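You operate a simulated robot arm through the tools that you are given. There is no shell and no other tool. Be economical: measure what you need, move in short steps, check, and stop when the job is done.

Carry out the task below with a simulated robot arm. There is one attempt and no reset: what you move stays moved.

JOB
Brush the lint out of the purple feeder's belt bay and cover it again.
Fine: set the cover on the green mat meanwhile; put the brush back. Set down upright: blue brush.
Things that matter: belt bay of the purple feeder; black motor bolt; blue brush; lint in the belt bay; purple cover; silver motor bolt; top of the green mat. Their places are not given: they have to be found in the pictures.

It is judged by the outcome, as a careful person would: the job done as asked, and still so three seconds after it is handed in. It fails if anything else is knocked over, pushed out of place, dropped, spilled or broken. A push-on lid holds only when it is set on centred and level and pressed home; a screw cap is set on level and turned clockwise until tight.

ROBOT AND FRAMES
A 7-joint arm with a two-finger parallel gripper, fixed in place. Base frame: the origin is at the foot of the arm, x ahead of it, y to its left, z up. Units: mm, degrees, N and s.
With the tool pointing down near the work surface it reaches from about 220 to 580 mm from the base axis. Its first joint turns from -66.0 to 66.0 degrees. Payload 2.5 kg.
The TCP is the grasp point between the finger pads, 23 mm short of the fingertips. In the tool frame z runs along the fingers and y along their closing line. Largest opening 94 mm; finger width 38, thickness 10; the body of the gripper, 54 by 96 mm, starts 39 mm behind the TCP.
Orientation is that of the tool frame in the base frame, as a unit quaternion [x, y, z, w]. With the fingers straight down and closing along the base's y, the tool's x points along the base's -x, its y along +y and its z along -z.

CONTROLS
- The arm moves only by the tool nudge_tool. Its argument "moves" is a list of rows, each a list of 3 entries, a list of its own where there are three numbers: the turn, a rotation vector about the base's x, y, z in degrees, then the shift along the base's x, y, z in mm, then the closure, from 0 (fully open) to 1 (shut). In form: [[[wx, wy, wz], [x, y, z], claw], ...]. A call has 1 to 20 rows; each row shifts and turns the commanded pose from where the row before left it. A row lasts 0.2 s, in which the tool goes at most 50 mm and 8.6 degrees; a call with a longer step from one row to the next is refused whole, and so is a gripper value outside its range. Where a pose cannot be reached the arm comes as near as it can. A force on the tool above 70 N (or 10 N above the force at the start of the call, whichever is more), or a blocked arm, ends the call early, and 0.2 s more pass. The fingers move at their own pace (about 108 mm/s each) and stop on an object; they squeeze with about 28 N. The grip force told is the motor's: it shows also when the fingers shut on nothing. Time passes only in rows, and 0.2 s behind the last, so rows that do not move let the fingers close. The reply holds the time, the measured pose of the TCP, the force on the tool along the base axes, the opening and the grip force, in the units named above and with some noise, with the torque about the TCP (base axes, N m) and any sound that the robot's microphone picked up.
- Cameras (640 x 400 px; columns grow to the right, rows downward): "scene" is fixed at [122.2, -408.9, 551.2]; the picture's right is [0.81, -0.59, 0.00], its down [-0.29, -0.39, -0.87] and it looks along [0.51, 0.71, -0.49] (base axes); focal length 330 px, centre (320, 200). "wrist" rides on the gripper at [86, 16, -75] in the tool frame; the picture's right is [-0.18, 0.98, 0.00], its down [-0.58, -0.11, -0.81] and it looks along [-0.79, -0.15, 0.59] (tool axes); focal length 243 px, centre (320, 200).
- get_image(camera): a new picture of that camera. No time passes.
- pixel_to_xyz(camera, pixels): there is no depth. For up to 12 entries [column, row, z] of the newest picture of that camera ("zoom" is the newest enlarged one), the place [x, y] in the base frame at which the ray of that pixel passes the height z, good to about 2 mm. No time passes.
- zoom(camera, box): a new picture of the part [left, top, right, bottom] of that camera's present view, enlarged. No time passes.
- hand_in(): hands the job in; it is judged then, once.

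Work in short steps. Measure before you move; look again where a grasp or a placing could have gone wrong, and mend it. You have 80 turns and 46 pictures in all, those below and enlarged ones among them. Open the gripper and draw the arm clear of the work before you hand the job in, unless the task says otherwise; then end with one line.

The tools are called after "Request:" as a command line: name --argument value ..., lists and objects as JSON in quotes. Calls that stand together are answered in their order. nudge_tool: Moves the arm, as the interface text tells. Its arguments: {"type":"object","properties":{"moves":{"type":"array"}},"required":["moves"]} The other tools are called the same way: get_image (camera) takes a picture; pixel_to_xyz (camera, pixels) gives the place at which the rays of pixels pass given heights; zoom (camera, box) takes an enlarged picture of a part of a camera's view; hand_in () hands the job in.

At the start:

```text
time_s: 0.0
tool_pos: [398.2, -190.1, 402.9]
tcp_rot: [0.0, 1.0, 0.0, 0.0]
ft_force: [0.3, 0.3, -0.3]
moment: [0.01, -0.03, 0.0]
finger_gap: 93.7
gripper_force: 0.2
```

scene: 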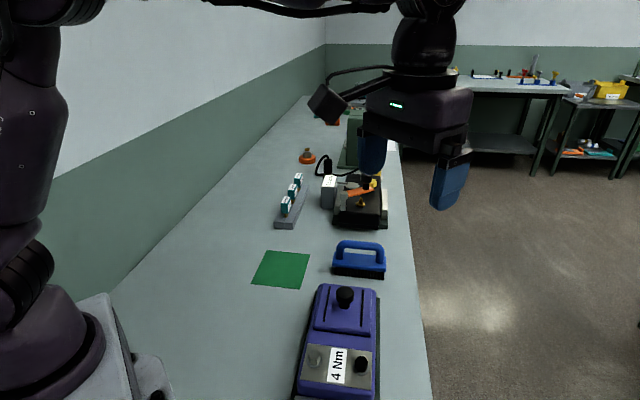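
wrist: 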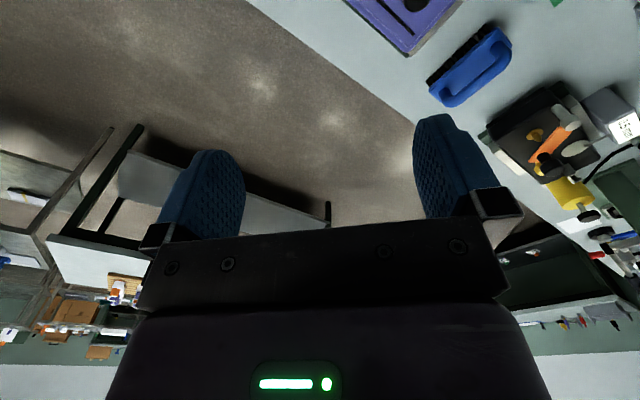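

The scene shows the purple feeder at about (340,340), the blue brush at (358,260) and the green mat at (281,268). I zoom in on these.

Request:
zoom --camera "scene" --box '[230, 220, 430, 400]'

Request:
pixel_to_xyz --camera "scene" --pixels '[[264, 251, 0], [309, 253, 0], [297, 288, 0], [252, 284, 0], [332, 275, 0], [384, 279, 0], [345, 290, 80], [320, 285, 60], [376, 290, 60], [300, 395, 60], [372, 400, 60]]'

```text
2.22 times, centred on (330, 310) of scene
```

zoom: 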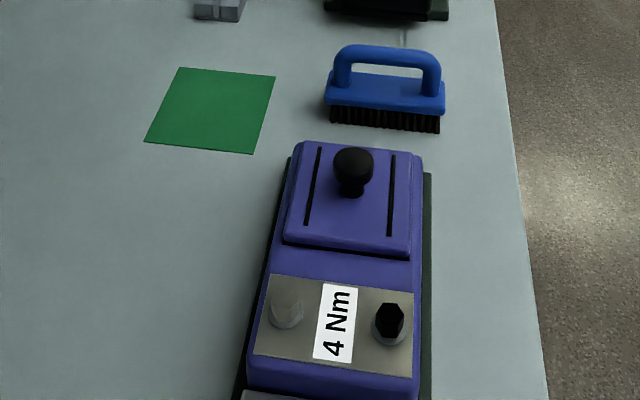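

```text
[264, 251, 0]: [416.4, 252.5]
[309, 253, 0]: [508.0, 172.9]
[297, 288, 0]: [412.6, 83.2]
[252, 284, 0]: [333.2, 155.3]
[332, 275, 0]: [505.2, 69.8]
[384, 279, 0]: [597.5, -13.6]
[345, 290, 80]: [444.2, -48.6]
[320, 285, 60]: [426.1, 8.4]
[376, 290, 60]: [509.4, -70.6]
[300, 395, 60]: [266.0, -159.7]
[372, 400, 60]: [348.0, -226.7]
```

The feeder axis runs at about 45° in the base frame. I move the arm back so that the wrist camera can see the feeder, brush and mat and give me their heights.

Request:
nudge_tool --moves '[[[0, 0, 0], [-25, 30, 10], 0], [[0, 0, 0], [-25, 35, 10], 0], [[0, 0, 0], [-25, 35, 10], 0], [[0, 0, 0], [-25, 35, 10], 0], [[0, 0, 0], [0, 0, 0], 0]]'

Request:
get_image --camera "wrist"

Request:
get_image --camera "scene"

```text
time_s: 1.2
tool_pos: [298.5, -54.3, 443.0]
tcp_rot: [0.001, 1.0, 0.0, -0.001]
ft_force: [0.1, 0.2, 0.3]
moment: [0.0, -0.02, 0.01]
finger_gap: 93.8
gripper_force: 0.0
```

```text
42 pictures are left
```

wrist: 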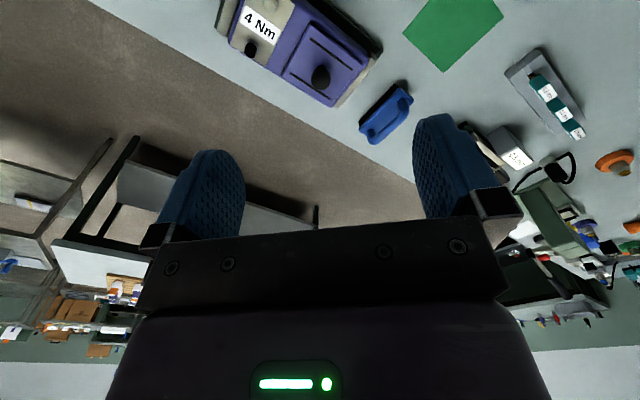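

```text
41 pictures are left
```

scene: 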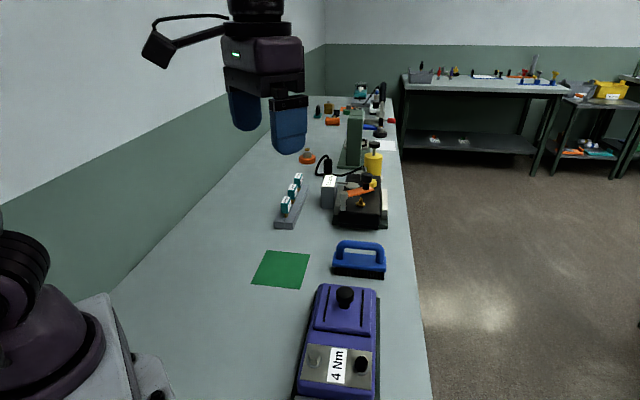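

I zoom the wrist view on the feeder, brush and mat, and query heights to triangulate.

Request:
zoom --camera "wrist" --box '[210, 0, 510, 150]'

Request:
pixel_to_xyz --camera "wrist" --pixels '[[403, 33, 0], [445, 72, 0], [503, 16, 0], [403, 33, -20], [445, 72, -20], [403, 33, 20], [445, 72, 20], [320, 77, 60], [320, 77, 80], [320, 77, 100], [320, 77, 120]]'

Request:
pixel_to_xyz --camera "scene" --pixels '[[345, 293, 60], [345, 293, 80], [345, 293, 100], [345, 293, 120], [297, 288, 0], [309, 253, 0], [297, 288, 20], [309, 253, 20]]'

```text
2.13 times, centred on (360, 75) of wrist
```

zoom: 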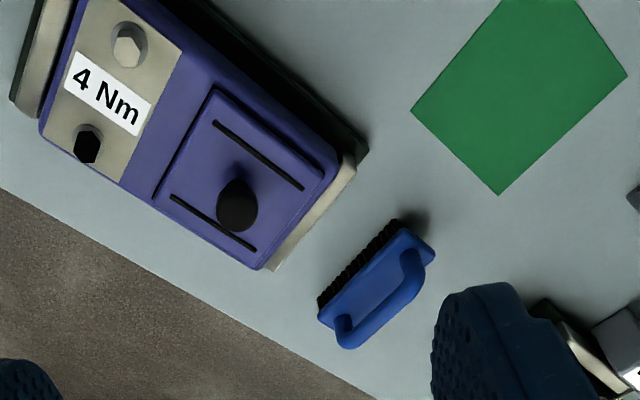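

```text
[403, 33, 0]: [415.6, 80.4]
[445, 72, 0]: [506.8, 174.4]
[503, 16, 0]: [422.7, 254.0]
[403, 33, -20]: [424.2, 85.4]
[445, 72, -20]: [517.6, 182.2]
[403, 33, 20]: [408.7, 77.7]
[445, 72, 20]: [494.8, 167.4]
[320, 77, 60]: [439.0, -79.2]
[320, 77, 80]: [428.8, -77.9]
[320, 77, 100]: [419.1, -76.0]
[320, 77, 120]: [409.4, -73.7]
```

```text
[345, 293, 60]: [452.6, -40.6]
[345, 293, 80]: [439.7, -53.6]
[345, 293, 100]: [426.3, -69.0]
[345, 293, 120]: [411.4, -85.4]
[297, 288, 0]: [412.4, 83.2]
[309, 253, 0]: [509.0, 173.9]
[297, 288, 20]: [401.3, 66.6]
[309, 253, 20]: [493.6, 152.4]
```

The table and mat are at z≈0 and the knob top is near z≈105. I refine the knob, cover edge and brush coordinates with both cameras.

Request:
pixel_to_xyz --camera "zoom" --pixels '[[237, 205, 95], [237, 205, 105], [213, 88, 60], [213, 88, 80], [153, 197, 60], [153, 197, 80], [400, 225, 0], [400, 225, 30], [425, 262, 40], [425, 262, 70], [343, 330, 40], [343, 330, 70]]'

Request:
pixel_to_xyz --camera "scene" --pixels '[[344.4, 294.7, 95], [344.4, 294.7, 105], [303.3, 329.4, 60], [303.3, 329.4, 80], [369.6, 336.1, 60], [369.6, 336.1, 80], [337, 245, 60], [337, 245, 80], [382, 250, 60], [382, 250, 80], [334, 275, 0], [383, 279, 0]]'

Request:
zoom --camera "scene" --box '[300, 220, 410, 290]'

```text
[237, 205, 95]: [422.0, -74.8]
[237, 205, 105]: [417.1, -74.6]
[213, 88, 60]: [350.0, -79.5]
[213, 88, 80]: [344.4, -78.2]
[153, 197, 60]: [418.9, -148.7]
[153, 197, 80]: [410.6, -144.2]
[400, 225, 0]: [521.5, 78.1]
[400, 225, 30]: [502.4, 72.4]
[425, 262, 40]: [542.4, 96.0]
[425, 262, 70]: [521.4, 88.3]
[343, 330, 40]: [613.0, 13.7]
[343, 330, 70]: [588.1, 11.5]
```

```text
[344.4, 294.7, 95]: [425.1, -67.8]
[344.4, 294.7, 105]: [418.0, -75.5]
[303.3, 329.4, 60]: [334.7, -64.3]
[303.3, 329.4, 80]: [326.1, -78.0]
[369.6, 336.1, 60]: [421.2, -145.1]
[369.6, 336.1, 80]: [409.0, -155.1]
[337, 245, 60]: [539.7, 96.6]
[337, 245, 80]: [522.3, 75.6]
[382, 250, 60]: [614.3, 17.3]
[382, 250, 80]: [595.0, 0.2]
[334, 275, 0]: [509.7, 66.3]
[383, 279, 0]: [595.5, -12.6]
```

```text
5.71 times, centred on (355, 255) of scene
```

zoom: 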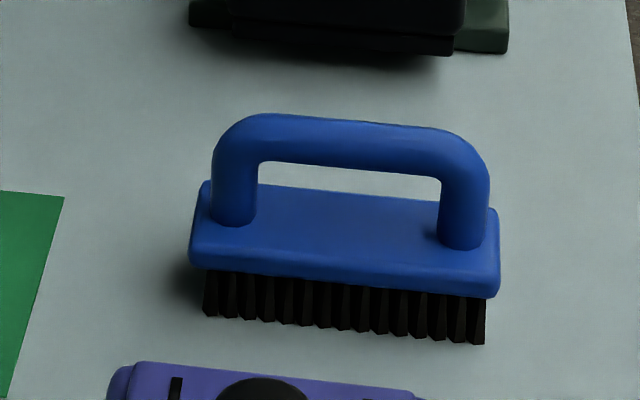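

The knob centre is near (417.5,-75), z≈100. I hover above it with a yaw of -45°, so the fingers close along the feeder axis, and look again.

Request:
nudge_tool --moves '[[[0, 0, -5.625], [14.9, -2.6, -32.9], 0], [[0, 0, -5.625], [14.9, -2.6, -32.9], 0], [[0, 0, -5.625], [14.9, -2.6, -32.9], 0], [[0, 0, -5.625], [14.9, -2.6, -32.9], 0], [[0, 0, -5.625], [14.9, -2.6, -32.9], 0], [[0, 0, -5.625], [14.9, -2.6, -32.9], 0], [[0, 0, -5.625], [14.9, -2.6, -32.9], 0], [[0, 0, -5.625], [14.9, -2.6, -32.9], 0], [[0, 0, 0], [0, 0, 0], 0]]'

Request:
get_image --camera "wrist"

Request:
zoom --camera "scene" --box '[250, 220, 430, 400]'

```text
time_s: 3.2
tool_pos: [417.4, -75.4, 179.5]
tcp_rot: [0.382, 0.924, 0.0, -0.001]
ft_force: [0.2, -1.3, -0.8]
moment: [0.02, 0.01, -0.02]
finger_gap: 93.9
gripper_force: 0.1
```

```text
38 pictures are left
```

wrist: 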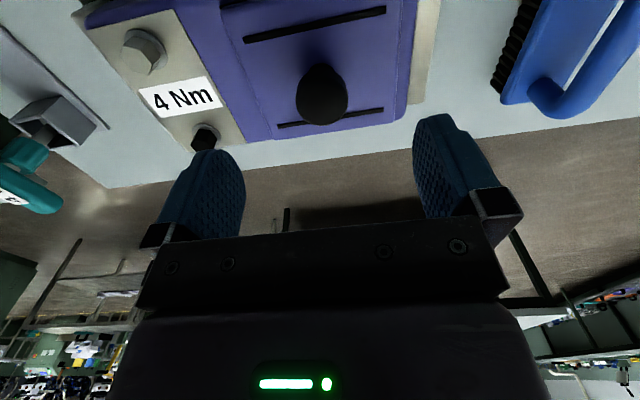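

```text
2.22 times, centred on (340, 310) of scene
```

zoom: 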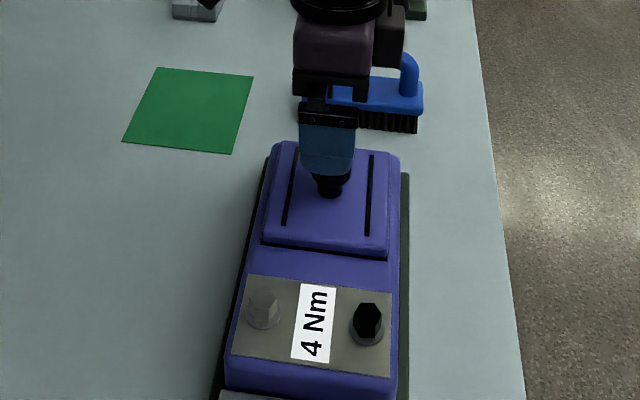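

I triangulate the cover's top surface from the slot ends and check the knob in this view at (322,95).

Request:
pixel_to_xyz --camera "wrist" --pixels '[[245, 40, 60], [245, 40, 70], [245, 40, 80], [278, 125, 60], [278, 125, 70], [278, 125, 80], [322, 93, 95], [322, 93, 105], [385, 10, 70], [383, 109, 70]]'

Request:
pixel_to_xyz --camera "scene" --pixels '[[323.8, 321.7, 60], [323.8, 321.7, 70], [323.8, 321.7, 80], [360.7, 326.2, 60], [360.7, 326.2, 70], [360.7, 326.2, 80]]'

```text
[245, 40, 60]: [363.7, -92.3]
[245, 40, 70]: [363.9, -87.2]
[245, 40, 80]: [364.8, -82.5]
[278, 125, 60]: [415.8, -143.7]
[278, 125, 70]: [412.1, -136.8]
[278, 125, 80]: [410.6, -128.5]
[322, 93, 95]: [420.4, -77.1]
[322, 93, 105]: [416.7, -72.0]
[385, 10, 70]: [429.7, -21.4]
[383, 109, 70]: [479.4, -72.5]
```

```text
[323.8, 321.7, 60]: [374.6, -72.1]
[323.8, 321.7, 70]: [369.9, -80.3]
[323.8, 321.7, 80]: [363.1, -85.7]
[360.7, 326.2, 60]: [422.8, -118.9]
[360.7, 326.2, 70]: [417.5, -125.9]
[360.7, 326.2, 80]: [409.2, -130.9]
```

The cover top is at z≈78 and the knob head is centred near (418.5,-75), z≈102. I descend to TCP z=106, fingertips at 83, and close.

Request:
nudge_tool --moves '[[[0, 0, 0], [1, 0, -25], 0], [[0, 0, 0], [0, 0, -25], 0], [[0, 0, 0], [0, 0, -14], 0], [[0, 0, 0], [0, 0, -9.5], 0], [[0, 0, 0], [0, 0, 0], 0], [[0, 0, 0], [0, 0, 0], 1], [[0, 0, 0], [0, 0, 0], 1], [[0, 0, 0], [0, 0, 0], 1]]'

Request:
zoom --camera "scene" --box '[280, 240, 400, 350]'

```text
time_s: 5.0
tool_pos: [418.1, -75.3, 105.8]
tcp_rot: [0.382, 0.924, 0.0, 0.001]
ft_force: [0.3, -0.9, 0.3]
moment: [0.06, -0.04, 0.03]
finger_gap: 33.0
gripper_force: 28.2
```

```text
3.64 times, centred on (340, 295) of scene
```

zoom: 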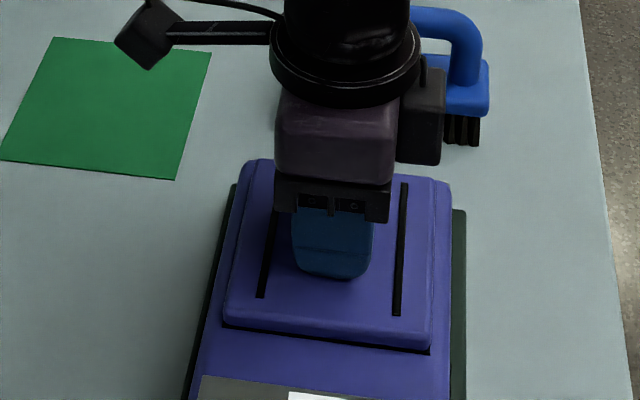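

The knob is held (gap 33 mm). I lift straight up slowly and watch the force.

Request:
nudge_tool --moves '[[[0, 0, 0], [0, 0, 4], 1], [[0, 0, 0], [0, 0, 4], 1], [[0, 0, 0], [0, 0, 8], 1], [[0, 0, 0], [0, 0, 12], 1], [[0, 0, 0], [0, 0, 0], 1]]'

Request:
zoom --camera "scene" --box '[260, 220, 420, 400]'

```text
time_s: 6.2
tool_pos: [417.3, -75.4, 133.7]
tcp_rot: [0.382, 0.924, 0.0, 0.0]
ft_force: [-0.4, -0.7, 0.4]
moment: [-0.02, 0.02, -0.02]
finger_gap: 33.0
gripper_force: 27.9
```

```text
2.22 times, centred on (340, 310) of scene
```

zoom: 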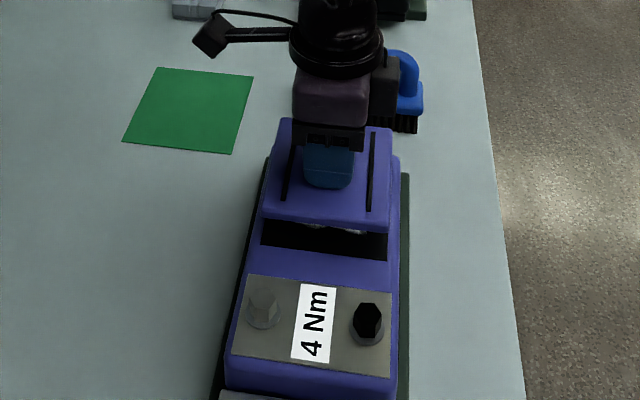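

The cover is off and light, with its rest pose at TCP (418.1,-75.3,105.8). I raise it and carry it over the mat centre at about (418,166).

Request:
nudge_tool --moves '[[[0, 0, 0], [0, 0, 25], 1], [[0, 0, 0], [0, 0, 25], 1], [[0, 0, 0], [0, 30, 0], 1], [[0, 0, 0], [0, 35, 0], 1], [[0, 0, 0], [0, 35, 0], 1], [[0, 0, 0], [0, 35, 0], 1], [[0, 0, 0], [0, 35, 0], 1], [[0, 0, 0], [0, 35, 0], 1], [[0, 0, 0], [0, 36, 0], 1], [[0, 0, 0], [0, 0, -40], 1], [[0, 0, 0], [0, 0, -40], 1], [[0, 0, 0], [0, 0, 0], 1]]'

Request:
get_image --camera "scene"

Request:
zoom --camera "scene" --box '[230, 200, 410, 400]'

```text
time_s: 8.8
tool_pos: [418.5, 166.4, 103.3]
tcp_rot: [0.383, 0.924, 0.0, 0.001]
ft_force: [-0.4, -0.4, -0.5]
moment: [0.01, 0.0, 0.02]
finger_gap: 33.0
gripper_force: 28.1
```

```text
34 pictures are left
```

scene: 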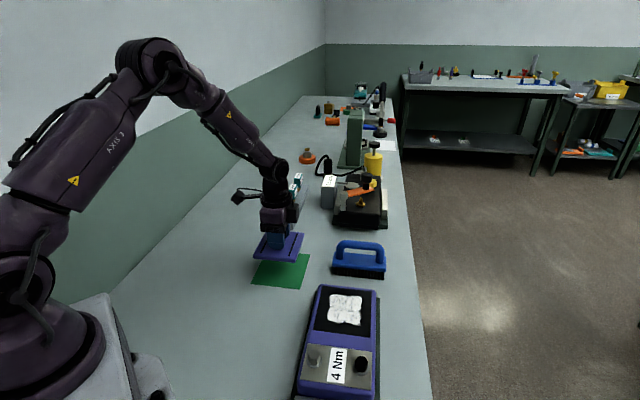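

```text
2.00 times, centred on (320, 300) of scene
```

zoom: 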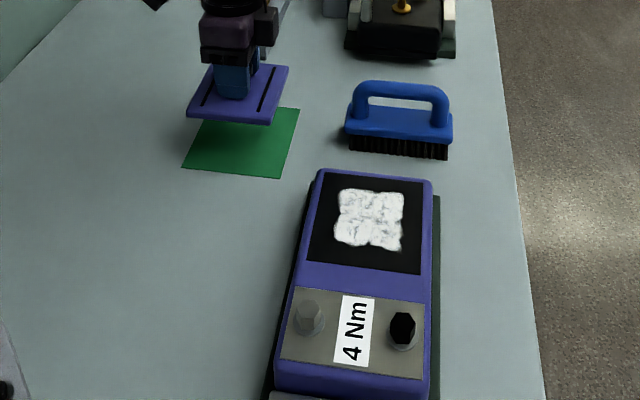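

The cover is over the mat and the lint lies exposed in a shallow black bay. I lower to near the mat, then in small steps until there is contact.

Request:
nudge_tool --moves '[[[0, 0, 0], [0, 0, -25], 1], [[0, 0, 0], [0, 0, -20], 1], [[0, 0, 0], [0, 0, -6], 1], [[0, 0, 0], [0, 0, -3], 1], [[0, 0, 0], [0, 0, 0], 1]]'

Request:
zoom --camera "scene" --box '[230, 210, 330, 300]'

```text
time_s: 10.0
tool_pos: [418.1, 165.7, 49.4]
tcp_rot: [0.383, 0.924, 0.001, 0.0]
ft_force: [-0.2, -0.3, -1.7]
moment: [0.03, 0.0, 0.02]
finger_gap: 33.1
gripper_force: 27.9
```

```text
4.44 times, centred on (280, 255) of scene
```

zoom: 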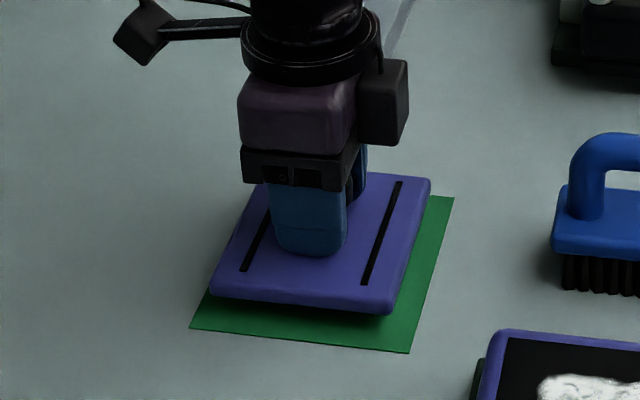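

There is still a gap of several mm below the cover. I step down 1.5 mm at a time.

Request:
nudge_tool --moves '[[[0, 0, 0], [0, 0, -2], 1], [[0, 0, 0], [0, 0, -2], 1], [[0, 0, 0], [0, 0, -1.5], 1], [[0, 0, 0], [0, 0, -1.5], 1], [[0, 0, 0], [0, 0, 0], 1]]'

```text
time_s: 11.2
tool_pos: [418.6, 164.9, 43.8]
tcp_rot: [0.382, 0.924, -0.001, -0.001]
ft_force: [0.4, 0.4, -0.6]
moment: [0.04, 0.0, 0.01]
finger_gap: 33.1
gripper_force: 27.6
```

There is no contact yet, so I continue down in 1 mm steps.

Request:
nudge_tool --moves '[[[0, 0, 0], [0, 0, -1], 1], [[0, 0, 0], [0, 0, -1], 1], [[0, 0, 0], [0, 0, -1], 1], [[0, 0, 0], [0, 0, -1], 1], [[0, 0, 0], [0, 0, 0], 1]]'

Request:
zoom --camera "scene" --box '[230, 210, 330, 300]'

```text
time_s: 12.4
tool_pos: [417.8, 164.8, 39.6]
tcp_rot: [0.382, 0.924, -0.001, 0.0]
ft_force: [-0.5, 0.4, -1.2]
moment: [-0.02, 0.0, -0.01]
finger_gap: 33.0
gripper_force: 28.4
```

```text
4.44 times, centred on (280, 255) of scene
```

zoom: 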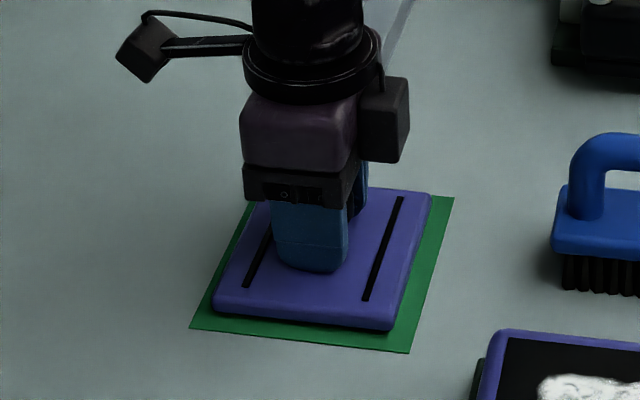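

The cover is nearly down, so I make a few more 0.7 mm steps.

Request:
nudge_tool --moves '[[[0, 0, 0], [0, 0, -0.7], 1], [[0, 0, 0], [0, 0, -0.7], 1], [[0, 0, 0], [0, 0, -0.7], 1], [[0, 0, 0], [0, 0, -0.7], 1], [[0, 0, 0], [0, 0, 0], 1]]'

```text
time_s: 13.6
tool_pos: [418.9, 165.0, 35.8]
tcp_rot: [0.383, 0.924, 0.0, 0.0]
ft_force: [-0.3, -0.1, -0.6]
moment: [0.04, 0.0, 0.0]
finger_gap: 32.9
gripper_force: 28.3
```

There is still no contact force, so I continue.

Request:
nudge_tool --moves '[[[0, 0, 0], [0, 0, -0.7], 1], [[0, 0, 0], [0, 0, -0.7], 1], [[0, 0, 0], [0, 0, -0.7], 1], [[0, 0, 0], [0, 0, -0.7], 1], [[0, 0, 0], [0, 0, 0], 1]]'

Request:
zoom --camera "scene" --box '[240, 230, 320, 300]'

```text
time_s: 14.8
tool_pos: [419.4, 165.2, 33.8]
tcp_rot: [0.382, 0.924, 0.001, 0.001]
ft_force: [-8.3, -4.2, 33.2]
moment: [-0.19, 0.44, 0.02]
finger_gap: 32.8
gripper_force: 27.3
```

```text
5.71 times, centred on (280, 265) of scene
```

zoom: 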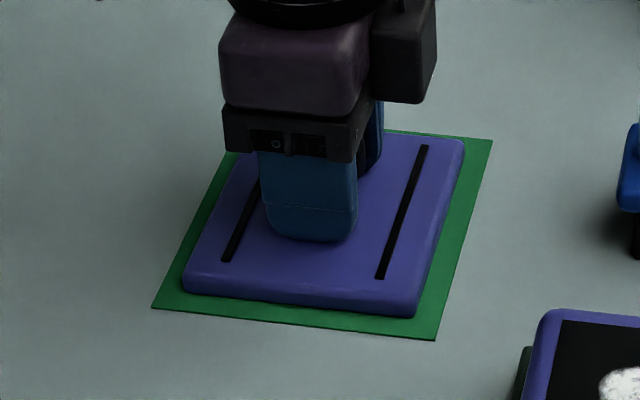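

The cover is seated on the mat (33 N). I ease back 1 mm, open and rise straight up.

Request:
nudge_tool --moves '[[[0, 0, 0], [0, 0, 1], 1], [[0, 0, 0], [0, 0, 0], 0.6], [[0, 0, 0], [0, 0, 0], 0.3], [[0, 0, 0], [0, 0, 0], 0.3], [[0, 0, 0], [0, 0, 10], 0.3], [[0, 0, 0], [0, 0, 30], 0], [[0, 0, 0], [0, 0, 40], 0], [[0, 0, 0], [0, 0, 40], 0], [[0, 0, 0], [0, 0, 30], 0], [[0, 0, 0], [0, 0, 0], 0]]'

Request:
get_image --camera "wrist"

Request:
zoom --camera "scene" --box '[230, 210, 430, 400]'

```text
time_s: 17.0
tool_pos: [418.4, 164.6, 185.5]
tcp_rot: [0.382, 0.924, 0.001, 0.0]
ft_force: [-0.3, 0.2, 0.2]
moment: [-0.02, -0.02, -0.03]
finger_gap: 93.9
gripper_force: 0.0
```

```text
29 pictures are left
```

wrist: 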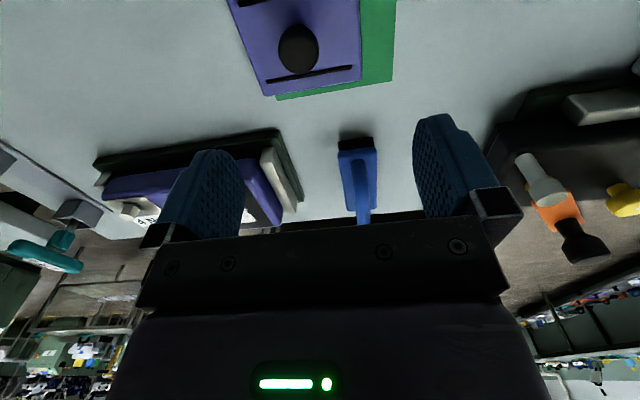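

```text
2.11 times, centred on (330, 305) of scene
```

zoom: 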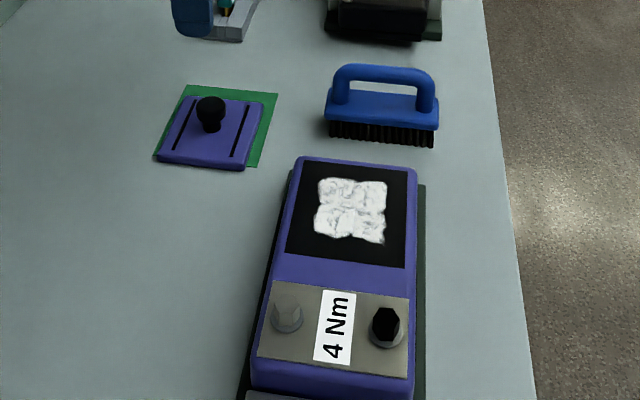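

The cover sits on the mat. Next I hover above the brush to measure its handle precisely.

Request:
nudge_tool --moves '[[[0, 0, 0], [24, -25, 0], 0], [[0, 0, 0], [24, -25, 0], 0], [[0, 0, 0], [24, -25, 0], 0], [[0, 0, 0], [24, -25, 0], 0], [[0, 0, 0], [24, -25, 0], 0], [[0, 0, 0], [0, 0, 0], 0]]'

Request:
get_image --camera "wrist"

```text
time_s: 18.4
tool_pos: [539.2, 40.8, 184.0]
tcp_rot: [0.382, 0.924, 0.0, 0.0]
ft_force: [-0.5, 0.7, -0.6]
moment: [0.01, 0.03, 0.0]
finger_gap: 93.8
gripper_force: 0.1
```

```text
27 pictures are left
```

wrist: 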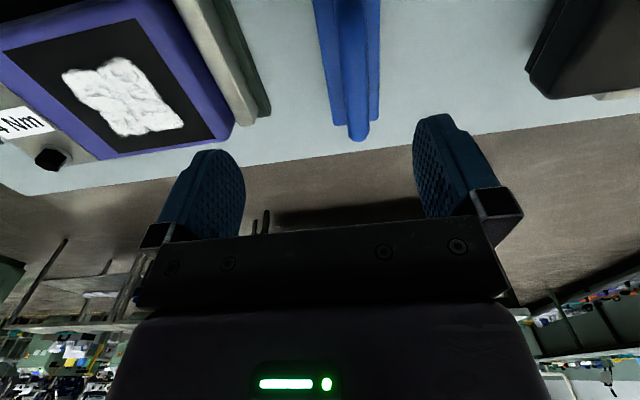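

I triangulate the handle and bay corners from both views.

Request:
pixel_to_xyz --camera "wrist" --pixels '[[350, 5, 70], [357, 125, 60], [357, 125, 70], [357, 125, 80], [215, 138, 50], [215, 138, 60], [215, 138, 70], [97, 160, 60], [135, 18, 60], [318, 10, 40], [380, 10, 40]]'

Request:
pixel_to_xyz --camera "scene" --pixels '[[341, 244, 60], [341, 244, 70], [341, 244, 80], [380.4, 246.2, 60], [380.4, 246.2, 70], [380.4, 246.2, 80], [371.2, 291.3, 50], [371.2, 291.3, 60], [371.2, 291.3, 70], [369.8, 337.2, 60], [322.4, 287.5, 60], [314, 333, 60]]'

```text
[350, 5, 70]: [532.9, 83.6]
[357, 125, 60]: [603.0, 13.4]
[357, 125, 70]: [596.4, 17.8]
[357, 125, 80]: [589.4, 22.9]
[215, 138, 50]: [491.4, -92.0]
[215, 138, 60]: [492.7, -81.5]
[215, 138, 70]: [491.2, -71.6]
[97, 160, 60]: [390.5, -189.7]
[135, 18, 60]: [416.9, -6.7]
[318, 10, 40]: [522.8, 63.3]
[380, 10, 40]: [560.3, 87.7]
```

```text
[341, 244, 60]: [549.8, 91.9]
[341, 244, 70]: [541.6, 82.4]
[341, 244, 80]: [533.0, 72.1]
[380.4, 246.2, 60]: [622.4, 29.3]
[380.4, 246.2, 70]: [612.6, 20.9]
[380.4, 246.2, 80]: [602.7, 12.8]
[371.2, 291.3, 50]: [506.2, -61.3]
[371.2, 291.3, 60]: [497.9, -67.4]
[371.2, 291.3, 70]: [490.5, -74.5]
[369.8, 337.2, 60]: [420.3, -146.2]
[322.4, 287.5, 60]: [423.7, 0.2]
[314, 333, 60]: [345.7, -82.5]
```

The bar centre is near (567,43), z≈77. I move above it at z=120 and check alignment in both views.

Request:
nudge_tool --moves '[[[0, 0, 0], [14, 1, -22], 0], [[0, 0, 0], [14, 1, -22], 0], [[0, 0, 0], [0, 0, -20], 0], [[0, 0, 0], [0, 0, 0], 0]]'

Request:
get_image --camera "wrist"

Request:
zoom --camera "scene" --box '[300, 190, 410, 290]'

```text
time_s: 19.4
tool_pos: [566.5, 43.2, 119.8]
tcp_rot: [0.383, 0.924, 0.0, 0.0]
ft_force: [-0.2, 0.1, 0.4]
moment: [0.02, 0.0, 0.0]
finger_gap: 94.0
gripper_force: 0.1
```

```text
26 pictures are left
```

wrist: 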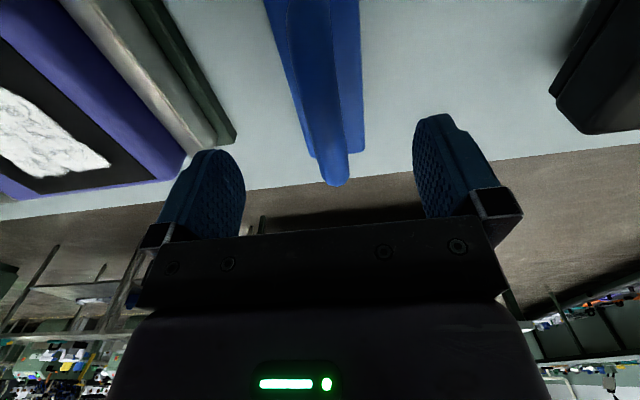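

```text
4.00 times, centred on (355, 240) of scene
```

zoom: 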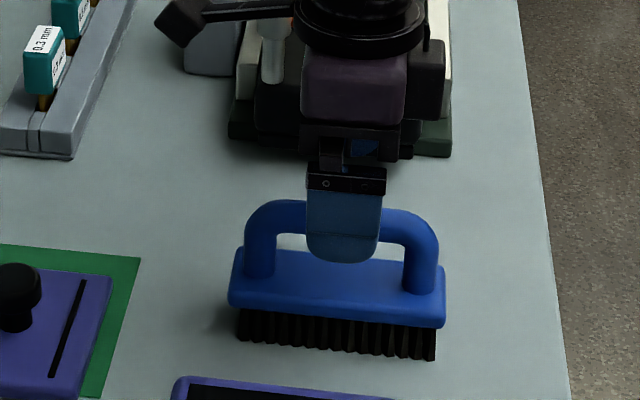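

The fingers straddle the bar centrally. I descend to TCP z=78 and close.

Request:
nudge_tool --moves '[[[0, 0, 0], [0, 0, -20], 0], [[0, 0, 0], [0, 0, -14], 0], [[0, 0, 0], [0, 0, -8], 0], [[0, 0, 0], [0, 0, 0], 0], [[0, 0, 0], [0, 0, 0], 0.5], [[0, 0, 0], [0, 0, 0], 0.7], [[0, 0, 0], [0, 0, 0], 1], [[0, 0, 0], [0, 0, 0], 1]]'

Request:
zoom --camera "scene" --box '[300, 190, 410, 290]'

```text
time_s: 21.2
tool_pos: [565.4, 42.6, 77.7]
tcp_rot: [0.382, 0.924, 0.0, 0.001]
ft_force: [0.4, 1.1, 2.4]
moment: [-0.03, -0.09, 0.07]
finger_gap: 19.2
gripper_force: 28.4
```

```text
4.00 times, centred on (355, 240) of scene
```

zoom: 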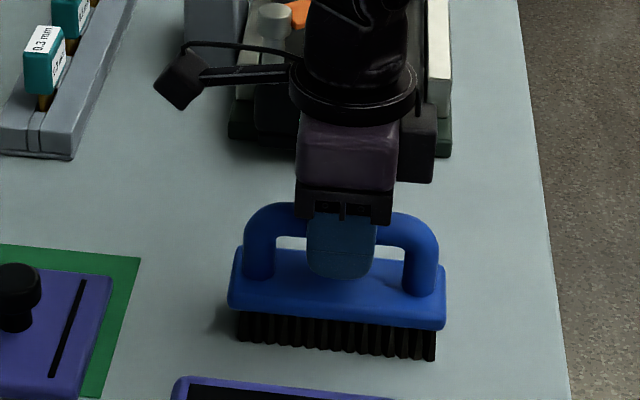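

The brush is held (gap 19 mm) at its rest TCP (566,43,77.7). I lift it and look closely at the bay.

Request:
nudge_tool --moves '[[[0, 0, 0], [0, 0, 10], 1], [[0, 0, 0], [0, 0, 25], 1], [[0, 0, 0], [0, 0, 35], 1], [[0, 0, 0], [0, 0, 35], 1], [[0, 0, 0], [0, 0, 0], 1]]'

Request:
zoom --camera "scene" --box '[300, 275, 390, 350]'

Request:
get_image --camera "wrist"

```text
time_s: 22.4
tool_pos: [566.6, 42.3, 184.5]
tcp_rot: [0.383, 0.924, -0.001, 0.0]
ft_force: [0.8, 0.3, -2.2]
moment: [0.01, -0.01, 0.02]
finger_gap: 19.0
gripper_force: 27.6
```

```text
5.33 times, centred on (345, 312) of scene
```

zoom: 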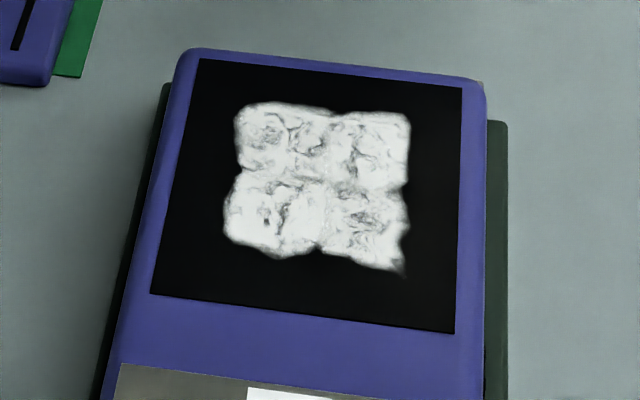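

```text
22 pictures are left
```

wrist: 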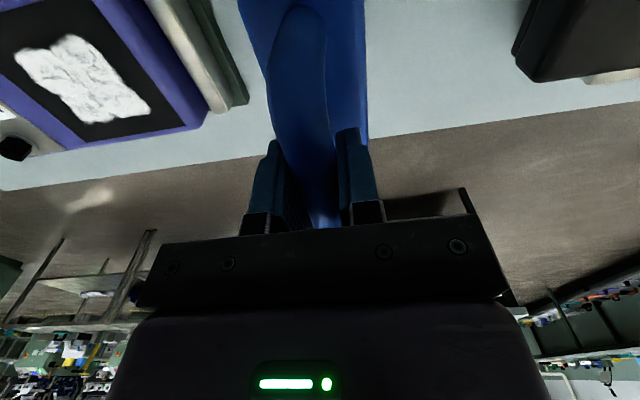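

The bay looks flush and flat, with the lint in its middle. I compute the lint and bay corners at z≈70.

Request:
pixel_to_xyz --camera "scene" --pixels '[[329.6, 294.75, 71], [361.9, 295.5, 71], [327.2, 316.7, 71], [360.6, 325.5, 71], [322.3, 285.6, 71], [371.6, 291, 71], [313.3, 329.6, 71], [370.2, 337, 71]]'

Request:
pixel_to_xyz --camera "wrist" --pixels '[[15, 60, 71], [73, 37, 71], [150, 110, 71], [90, 124, 71], [206, 122, 71]]'

```text
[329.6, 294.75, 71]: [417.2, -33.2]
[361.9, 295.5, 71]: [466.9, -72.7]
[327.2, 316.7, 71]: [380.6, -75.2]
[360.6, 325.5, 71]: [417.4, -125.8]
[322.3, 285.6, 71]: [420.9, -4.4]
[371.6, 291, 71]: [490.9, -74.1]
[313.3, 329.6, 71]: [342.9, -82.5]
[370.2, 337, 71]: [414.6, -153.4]
```

```text
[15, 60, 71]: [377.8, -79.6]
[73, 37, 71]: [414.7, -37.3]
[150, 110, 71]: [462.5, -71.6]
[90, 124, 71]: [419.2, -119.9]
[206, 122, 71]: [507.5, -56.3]
```

Both views agree: the bay centre is (417,-78) and the lint spans about ±32 mm. I bring the brush to the motor side of the lint at (391,-105), above the surface.

Request:
nudge_tool --moves '[[[0, 0, 0], [0, 0, 20], 1], [[0, 0, 0], [-29.2, -24.5, 0], 1], [[0, 0, 0], [-29.2, -24.5, 0], 1], [[0, 0, 0], [-29.2, -24.5, 0], 1], [[0, 0, 0], [-29.2, -24.5, 0], 1], [[0, 0, 0], [-29.2, -24.5, 0], 1], [[0, 0, 0], [-29.2, -24.5, 0], 1], [[0, 0, 0], [0, 0, -20], 1], [[0, 0, 0], [0, 0, -22], 1], [[0, 0, 0], [0, 0, 0], 1]]'

Request:
zoom --camera "scene" --box '[280, 240, 400, 370]'

```text
time_s: 24.6
tool_pos: [389.9, -105.0, 161.8]
tcp_rot: [0.382, 0.924, 0.0, 0.0]
ft_force: [-0.4, 0.2, -1.6]
moment: [0.01, 0.04, 0.01]
finger_gap: 19.1
gripper_force: 27.9
```

```text
3.08 times, centred on (340, 305) of scene
```

zoom: 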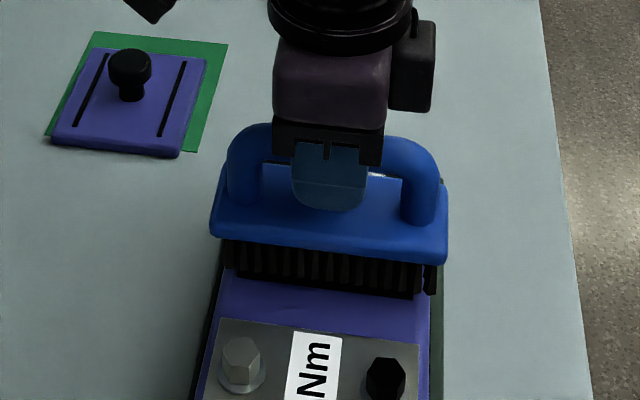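

The bristles are clear of the bolts. I lower in small steps to contact.

Request:
nudge_tool --moves '[[[0, 0, 0], [0, 0, -7], 1], [[0, 0, 0], [0, 0, -2], 1], [[0, 0, 0], [0, 0, -1], 1], [[0, 0, 0], [0, 0, -1], 1], [[0, 0, 0], [0, 0, -1], 1], [[0, 0, 0], [0, 0, -1], 1], [[0, 0, 0], [0, 0, 0], 1]]'

```text
time_s: 26.2
tool_pos: [390.3, -105.5, 148.5]
tcp_rot: [0.383, 0.924, 0.0, 0.0]
ft_force: [-0.8, 0.7, 0.7]
moment: [-0.07, -0.01, -0.01]
finger_gap: 19.4
gripper_force: 27.7
```

The vertical force has turned from -1.6 to +0.7 N, so contact may be starting. I continue in 0.7 mm steps.

Request:
nudge_tool --moves '[[[0, 0, 0], [0, 0, -0.7], 1], [[0, 0, 0], [0, 0, -0.7], 1], [[0, 0, 0], [0, 0, -0.7], 1], [[0, 0, 0], [0, 0, 0], 1]]'

Request:
zoom --camera "scene" --box '[280, 240, 400, 370]'

```text
time_s: 27.2
tool_pos: [393.1, -103.3, 146.9]
tcp_rot: [0.382, 0.924, 0.0, 0.002]
ft_force: [1.3, 10.1, 24.1]
moment: [0.01, -0.02, -0.07]
finger_gap: 19.2
gripper_force: 28.1
```

```text
3.08 times, centred on (340, 305) of scene
```

zoom: 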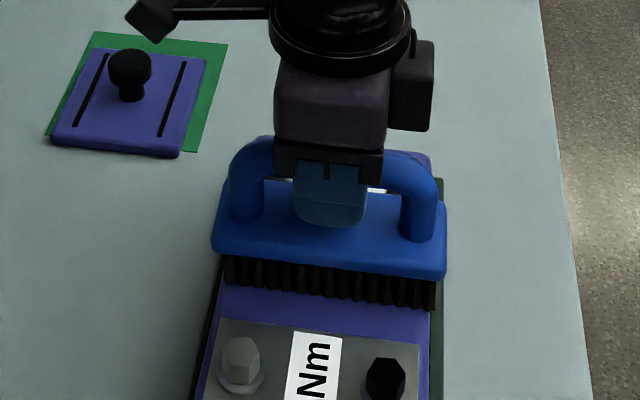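

The brush is in contact at 24 N. I ease off 1 mm and sweep 80 mm along the feeder axis, away from the bolts.

Request:
nudge_tool --moves '[[[0, 0, 0], [0, 0, 0.8], 1], [[0, 0, 0], [7, 7.1, 0], 1], [[0, 0, 0], [7, 7.1, 0], 1], [[0, 0, 0], [7, 7.1, 0], 1], [[0, 0, 0], [7, 7.1, 0], 1], [[0, 0, 0], [7, 7.1, 0], 1], [[0, 0, 0], [7, 7.1, 0], 1], [[0, 0, 0], [7, 7.1, 0], 1], [[0, 0, 0], [7, 7.1, 0], 1], [[0, 0, 0], [0, 0, 0], 1]]'

Request:
zoom --camera "scene" --box '[280, 240, 400, 370]'

```text
time_s: 29.4
tool_pos: [446.4, -49.0, 147.3]
tcp_rot: [0.382, 0.924, 0.0, 0.0]
ft_force: [0.1, 0.0, -1.8]
moment: [0.02, 0.0, 0.01]
finger_gap: 19.0
gripper_force: 28.4
```

```text
3.08 times, centred on (340, 305) of scene
```

zoom: 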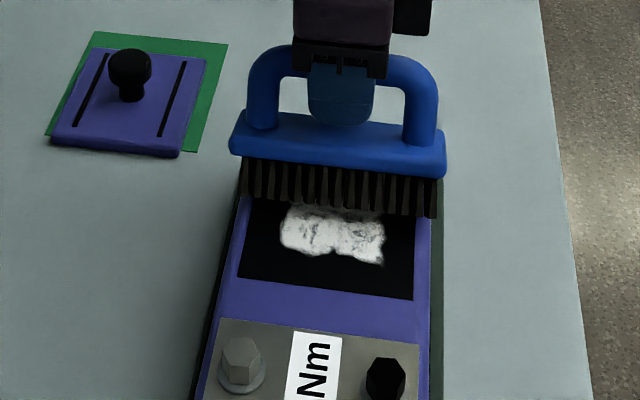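

The force reads -1.8 N, so the brush was riding without contact. I press down lightly here, sweep back toward the motor side and check the force.

Request:
nudge_tool --moves '[[[0, 0, 0], [0, 0, -0.6], 1], [[0, 0, 0], [0, 0, -0.6], 1], [[0, 0, 0], [0, 0, -0.6], 1], [[0, 0, 0], [0, 0, 0], 1]]'

```text
time_s: 30.4
tool_pos: [446.2, -47.5, 146.8]
tcp_rot: [0.382, 0.924, 0.001, 0.001]
ft_force: [-2.0, 1.3, 9.5]
moment: [0.5, 0.64, 0.03]
finger_gap: 19.2
gripper_force: 28.2
```

The force is now 9.5 N, a good brushing pressure. I sweep back 40 mm.

Request:
nudge_tool --moves '[[[0, 0, 0], [-5, -5.1, 0], 1], [[0, 0, 0], [-5, -5.1, 0], 1], [[0, 0, 0], [-5, -5.1, -0.3], 1], [[0, 0, 0], [-5, -5.1, 0], 1], [[0, 0, 0], [-5, -5.1, 0], 1], [[0, 0, 0], [-5, -5.1, 0], 1]]'

```text
time_s: 31.8
tool_pos: [416.1, -78.4, 145.8]
tcp_rot: [0.382, 0.924, 0.0, 0.0]
ft_force: [0.7, 1.6, 3.8]
moment: [-0.03, -0.34, 0.12]
finger_gap: 19.2
gripper_force: 27.7
```

The brush is in light contact (3.8 N). I add 0.5 mm, finish the back stroke, then sweep forward.

Request:
nudge_tool --moves '[[[0, 0, 0], [-5, -5.1, -0.5], 1], [[0, 0, 0], [-5, -5.1, 0], 1], [[0, 0, 0], [-5, -5.1, 0], 1], [[0, 0, 0], [-5, -5.1, 0], 1], [[0, 0, 0], [-5, -5.1, 0], 1], [[0, 0, 0], [0, 0, 0], 1]]'

Request:
zoom --camera "scene" --box '[280, 240, 400, 370]'

```text
time_s: 33.2
tool_pos: [390.9, -104.6, 144.0]
tcp_rot: [0.382, 0.924, 0.0, 0.001]
ft_force: [-0.2, 0.9, -1.0]
moment: [-0.03, -0.08, 0.04]
finger_gap: 19.2
gripper_force: 28.2
```

```text
3.08 times, centred on (340, 305) of scene
```

zoom: 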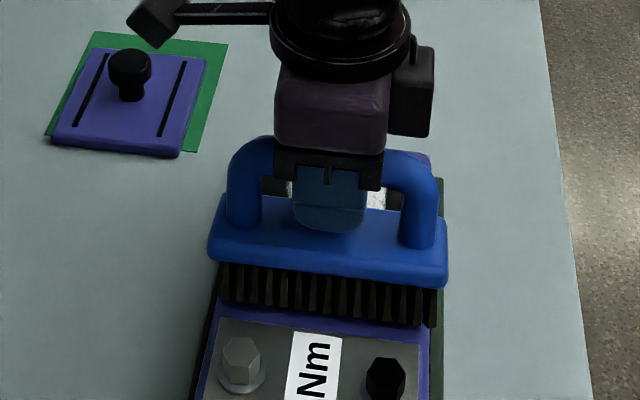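

The TCP is at z=144 with no contact. I step down carefully to find the floor here.

Request:
nudge_tool --moves '[[[0, 0, 0], [0, 0, -0.7], 1], [[0, 0, 0], [0, 0, -0.7], 1], [[0, 0, 0], [0, 0, -0.7], 1], [[0, 0, 0], [0, 0, 0], 1]]'

Request:
get_image --camera "wrist"

```text
time_s: 34.2
tool_pos: [394.6, -103.9, 143.6]
tcp_rot: [0.383, 0.924, 0.0, 0.002]
ft_force: [-4.9, 1.9, 19.1]
moment: [-0.51, -0.55, -0.08]
finger_gap: 19.7
gripper_force: 27.8
```

```text
17 pictures are left
```

wrist: 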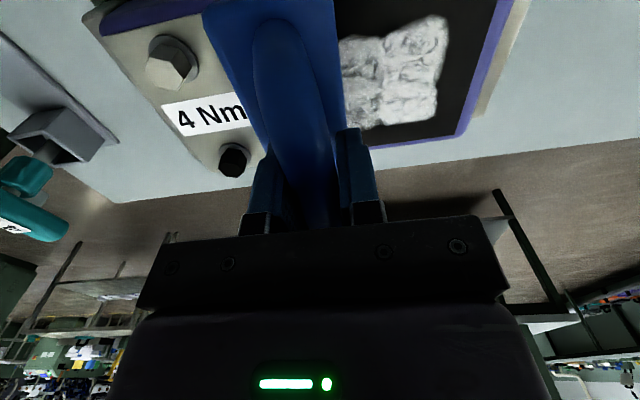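

The lint has grown fainter, so the strokes work. I sweep forward 75 mm at this pressure (19 N).

Request:
nudge_tool --moves '[[[0, 0, 0], [5, 5.1, 0], 1], [[0, 0, 0], [5, 5.1, 0], 1], [[0, 0, 0], [5, 5.1, 0], 1], [[0, 0, 0], [5, 5.1, 0], 1], [[0, 0, 0], [5, 5.1, 0], 1], [[0, 0, 0], [5, 5.1, 0], 1], [[0, 0, 0], [5, 5.1, 0], 1], [[0, 0, 0], [5, 5.1, 0], 1], [[0, 0, 0], [5, 5.1, 0], 1], [[0, 0, 0], [5, 5.1, 0], 1]]'

Request:
zoom --camera "scene" --box '[280, 240, 400, 370]'

```text
time_s: 36.4
tool_pos: [441.6, -52.4, 142.4]
tcp_rot: [0.382, 0.924, 0.001, -0.001]
ft_force: [-0.5, -1.1, -1.7]
moment: [0.03, -0.02, 0.02]
finger_gap: 19.5
gripper_force: 27.8
```

```text
3.08 times, centred on (340, 305) of scene
```

zoom: 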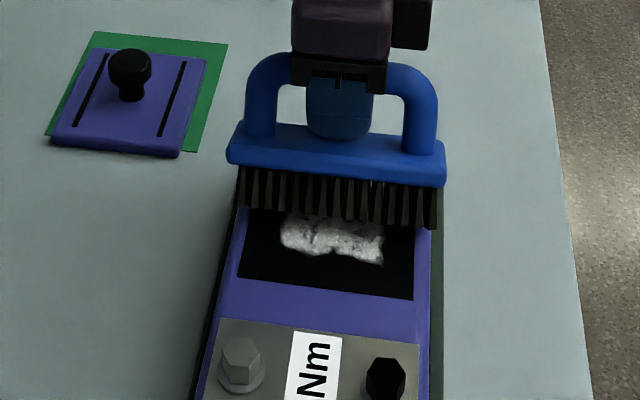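

The lint is greying and thinning, but the pressure dropped again. I press down 1.6 mm more and make a full back stroke.

Request:
nudge_tool --moves '[[[0, 0, 0], [2, 2, -0.8], 1], [[0, 0, 0], [0, 0, -0.8], 1], [[0, 0, 0], [-5, -5.1, 0], 1], [[0, 0, 0], [-5, -5.1, 0], 1], [[0, 0, 0], [-5, -5.1, 0], 1], [[0, 0, 0], [-5, -5.1, 0], 1], [[0, 0, 0], [-5, -5.1, 0], 1], [[0, 0, 0], [-5, -5.1, 0], 1], [[0, 0, 0], [-5, -5.1, 0], 1], [[0, 0, 0], [-5, -5.1, 0], 1], [[0, 0, 0], [-5, -5.1, 0], 1], [[0, 0, 0], [-5, -5.1, 0], 1]]'

Request:
get_image --camera "wrist"

```text
time_s: 39.0
tool_pos: [394.4, -102.6, 139.6]
tcp_rot: [0.383, 0.924, 0.0, 0.0]
ft_force: [-0.3, 0.5, 0.7]
moment: [0.17, 0.05, -0.05]
finger_gap: 19.5
gripper_force: 27.8
```

```text
15 pictures are left
```

wrist: 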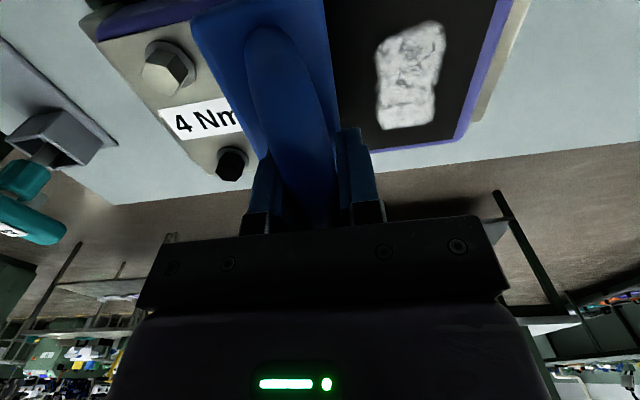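

The half of the lint nearer the motor is gone. I press 1.2 mm more and stroke forward.

Request:
nudge_tool --moves '[[[0, 0, 0], [0, 0, -0.6], 1], [[0, 0, 0], [0, 0, -0.6], 1], [[0, 0, 0], [5, 5.1, 0], 1], [[0, 0, 0], [5, 5.1, 0], 1], [[0, 0, 0], [5, 5.1, 0], 1], [[0, 0, 0], [5, 5.1, 0], 1], [[0, 0, 0], [5, 5.1, 0], 1], [[0, 0, 0], [5, 5.1, 0], 1], [[0, 0, 0], [5, 5.1, 0], 1], [[0, 0, 0], [5, 5.1, 0], 1], [[0, 0, 0], [5, 5.1, 0], 1], [[0, 0, 0], [5, 5.1, 0], 1], [[0, 0, 0], [0, 0, 0], 1]]'

Request:
zoom --camera "scene" --box '[280, 240, 400, 370]'

```text
time_s: 41.8
tool_pos: [446.4, -50.8, 139.9]
tcp_rot: [0.383, 0.924, 0.0, 0.0]
ft_force: [-0.4, 0.1, -1.3]
moment: [0.03, -0.01, 0.0]
finger_gap: 19.4
gripper_force: 28.5
```

```text
3.08 times, centred on (340, 305) of scene
```

zoom: 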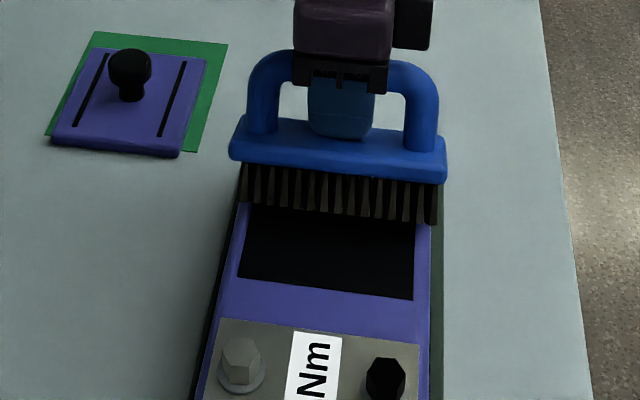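

The visible part of the bay is clean. I lift and look at the whole bay and at the brush's tilt.

Request:
nudge_tool --moves '[[[0, 0, 0], [0, 0, 20], 1], [[0, 0, 0], [20, 20, 30], 1], [[0, 0, 0], [28, 25, 0], 1], [[0, 0, 0], [25, 23, 0], 1], [[0, 0, 0], [0, 0, 0], 1]]'

Request:
zoom --camera "scene" --box '[270, 190, 410, 350]'

```text
time_s: 43.0
tool_pos: [516.9, 16.6, 188.3]
tcp_rot: [0.383, 0.924, 0.0, 0.0]
ft_force: [-0.5, -1.0, -1.6]
moment: [-0.02, 0.0, 0.02]
finger_gap: 19.4
gripper_force: 27.7
```

```text
2.50 times, centred on (340, 270) of scene
```

zoom: 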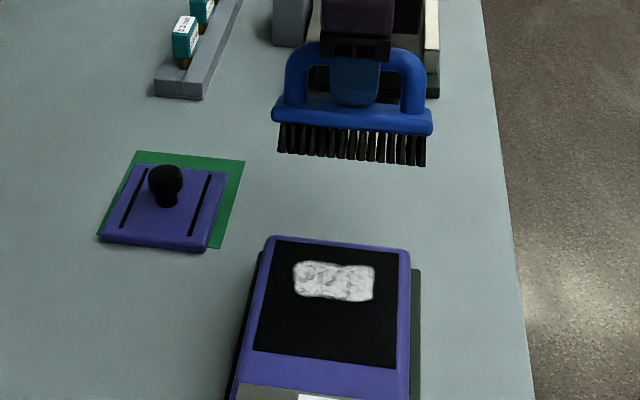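

The far half of the lint remains, near (443,-60). I return above it, lower, and press to contact there.

Request:
nudge_tool --moves '[[[0, 0, 0], [-34, -31, 0], 1], [[0, 0, 0], [-34, -31, 0], 1], [[0, 0, 0], [0, 0, -30], 1], [[0, 0, 0], [0, 0, -16], 1], [[0, 0, 0], [0, 0, -2], 1], [[0, 0, 0], [0, 0, -1], 1], [[0, 0, 0], [0, 0, -0.7], 1], [[0, 0, 0], [0, 0, 0], 1]]'

```text
time_s: 44.8
tool_pos: [448.9, -45.4, 139.2]
tcp_rot: [0.383, 0.924, 0.0, 0.0]
ft_force: [0.5, -0.4, -1.2]
moment: [0.05, 0.02, 0.0]
finger_gap: 19.2
gripper_force: 28.3
```

There is no contact yet at z=139.2, so I step further down.

Request:
nudge_tool --moves '[[[0, 0, 0], [0, 0, -0.7], 1], [[0, 0, 0], [0, 0, -0.7], 1], [[0, 0, 0], [0, 0, -0.7], 1], [[0, 0, 0], [0, 0, 0], 1]]'

```text
time_s: 45.8
tool_pos: [450.3, -43.9, 139.4]
tcp_rot: [0.382, 0.924, 0.001, 0.002]
ft_force: [-3.8, 5.6, 17.5]
moment: [-0.47, -0.48, 0.01]
finger_gap: 19.0
gripper_force: 28.5
```

Contact is at 17.5 N. I stroke back across the remaining lint with a slight downward feed.

Request:
nudge_tool --moves '[[[0, 0, 0], [-4, -4.1, 0], 1], [[0, 0, 0], [-4, -4.1, -0.15], 1], [[0, 0, 0], [-4, -4.1, -0.15], 1], [[0, 0, 0], [-4, -4.1, -0.15], 1], [[0, 0, 0], [-4, -4.1, -0.15], 1], [[0, 0, 0], [-4, -4.1, -0.15], 1], [[0, 0, 0], [-4, -4.1, -0.15], 1], [[0, 0, 0], [-4, -4.1, -0.15], 1], [[0, 0, 0], [-4, -4.1, -0.15], 1], [[0, 0, 0], [-4, -4.1, -0.15], 1], [[0, 0, 0], [-4, -4.1, -0.15], 1], [[0, 0, 0], [-4, -4.1, -0.15], 1]]'

Request:
get_image --camera "wrist"

```text
time_s: 48.4
tool_pos: [401.2, -94.9, 137.2]
tcp_rot: [0.383, 0.924, 0.001, 0.0]
ft_force: [0.5, -0.2, -1.4]
moment: [-0.02, -0.02, 0.0]
finger_gap: 19.0
gripper_force: 28.0
```

```text
12 pictures are left
```

wrist: 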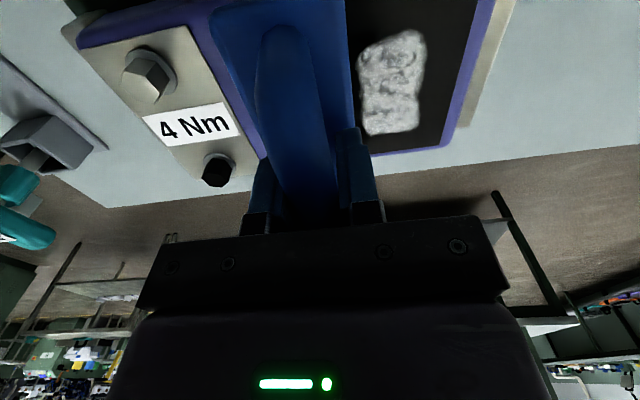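

The lint is fading further. I press 1.5 mm and stroke forward with a slight downward feed.

Request:
nudge_tool --moves '[[[0, 0, 0], [0, 0, -0.7], 1], [[0, 0, 0], [0, 0, -0.7], 1], [[0, 0, 0], [4, 4.1, 0], 1], [[0, 0, 0], [4, 4.1, -0.15], 1], [[0, 0, 0], [4, 4.1, -0.15], 1], [[0, 0, 0], [4, 4.1, -0.15], 1], [[0, 0, 0], [4, 4.1, -0.15], 1], [[0, 0, 0], [4, 4.1, -0.15], 1], [[0, 0, 0], [4, 4.1, -0.15], 1], [[0, 0, 0], [4, 4.1, -0.15], 1], [[0, 0, 0], [4, 4.1, -0.15], 1], [[0, 0, 0], [4, 4.1, -0.15], 1], [[0, 0, 0], [4, 4.1, -0.15], 1], [[0, 0, 0], [4, 4.1, -0.15], 1], [[0, 0, 0], [4, 4.1, 0], 1]]'

```text
time_s: 51.6
tool_pos: [452.8, -40.6, 133.8]
tcp_rot: [0.382, 0.924, 0.0, 0.002]
ft_force: [-0.5, -8.4, 22.1]
moment: [0.55, 0.84, 0.35]
finger_gap: 19.2
gripper_force: 27.7
```

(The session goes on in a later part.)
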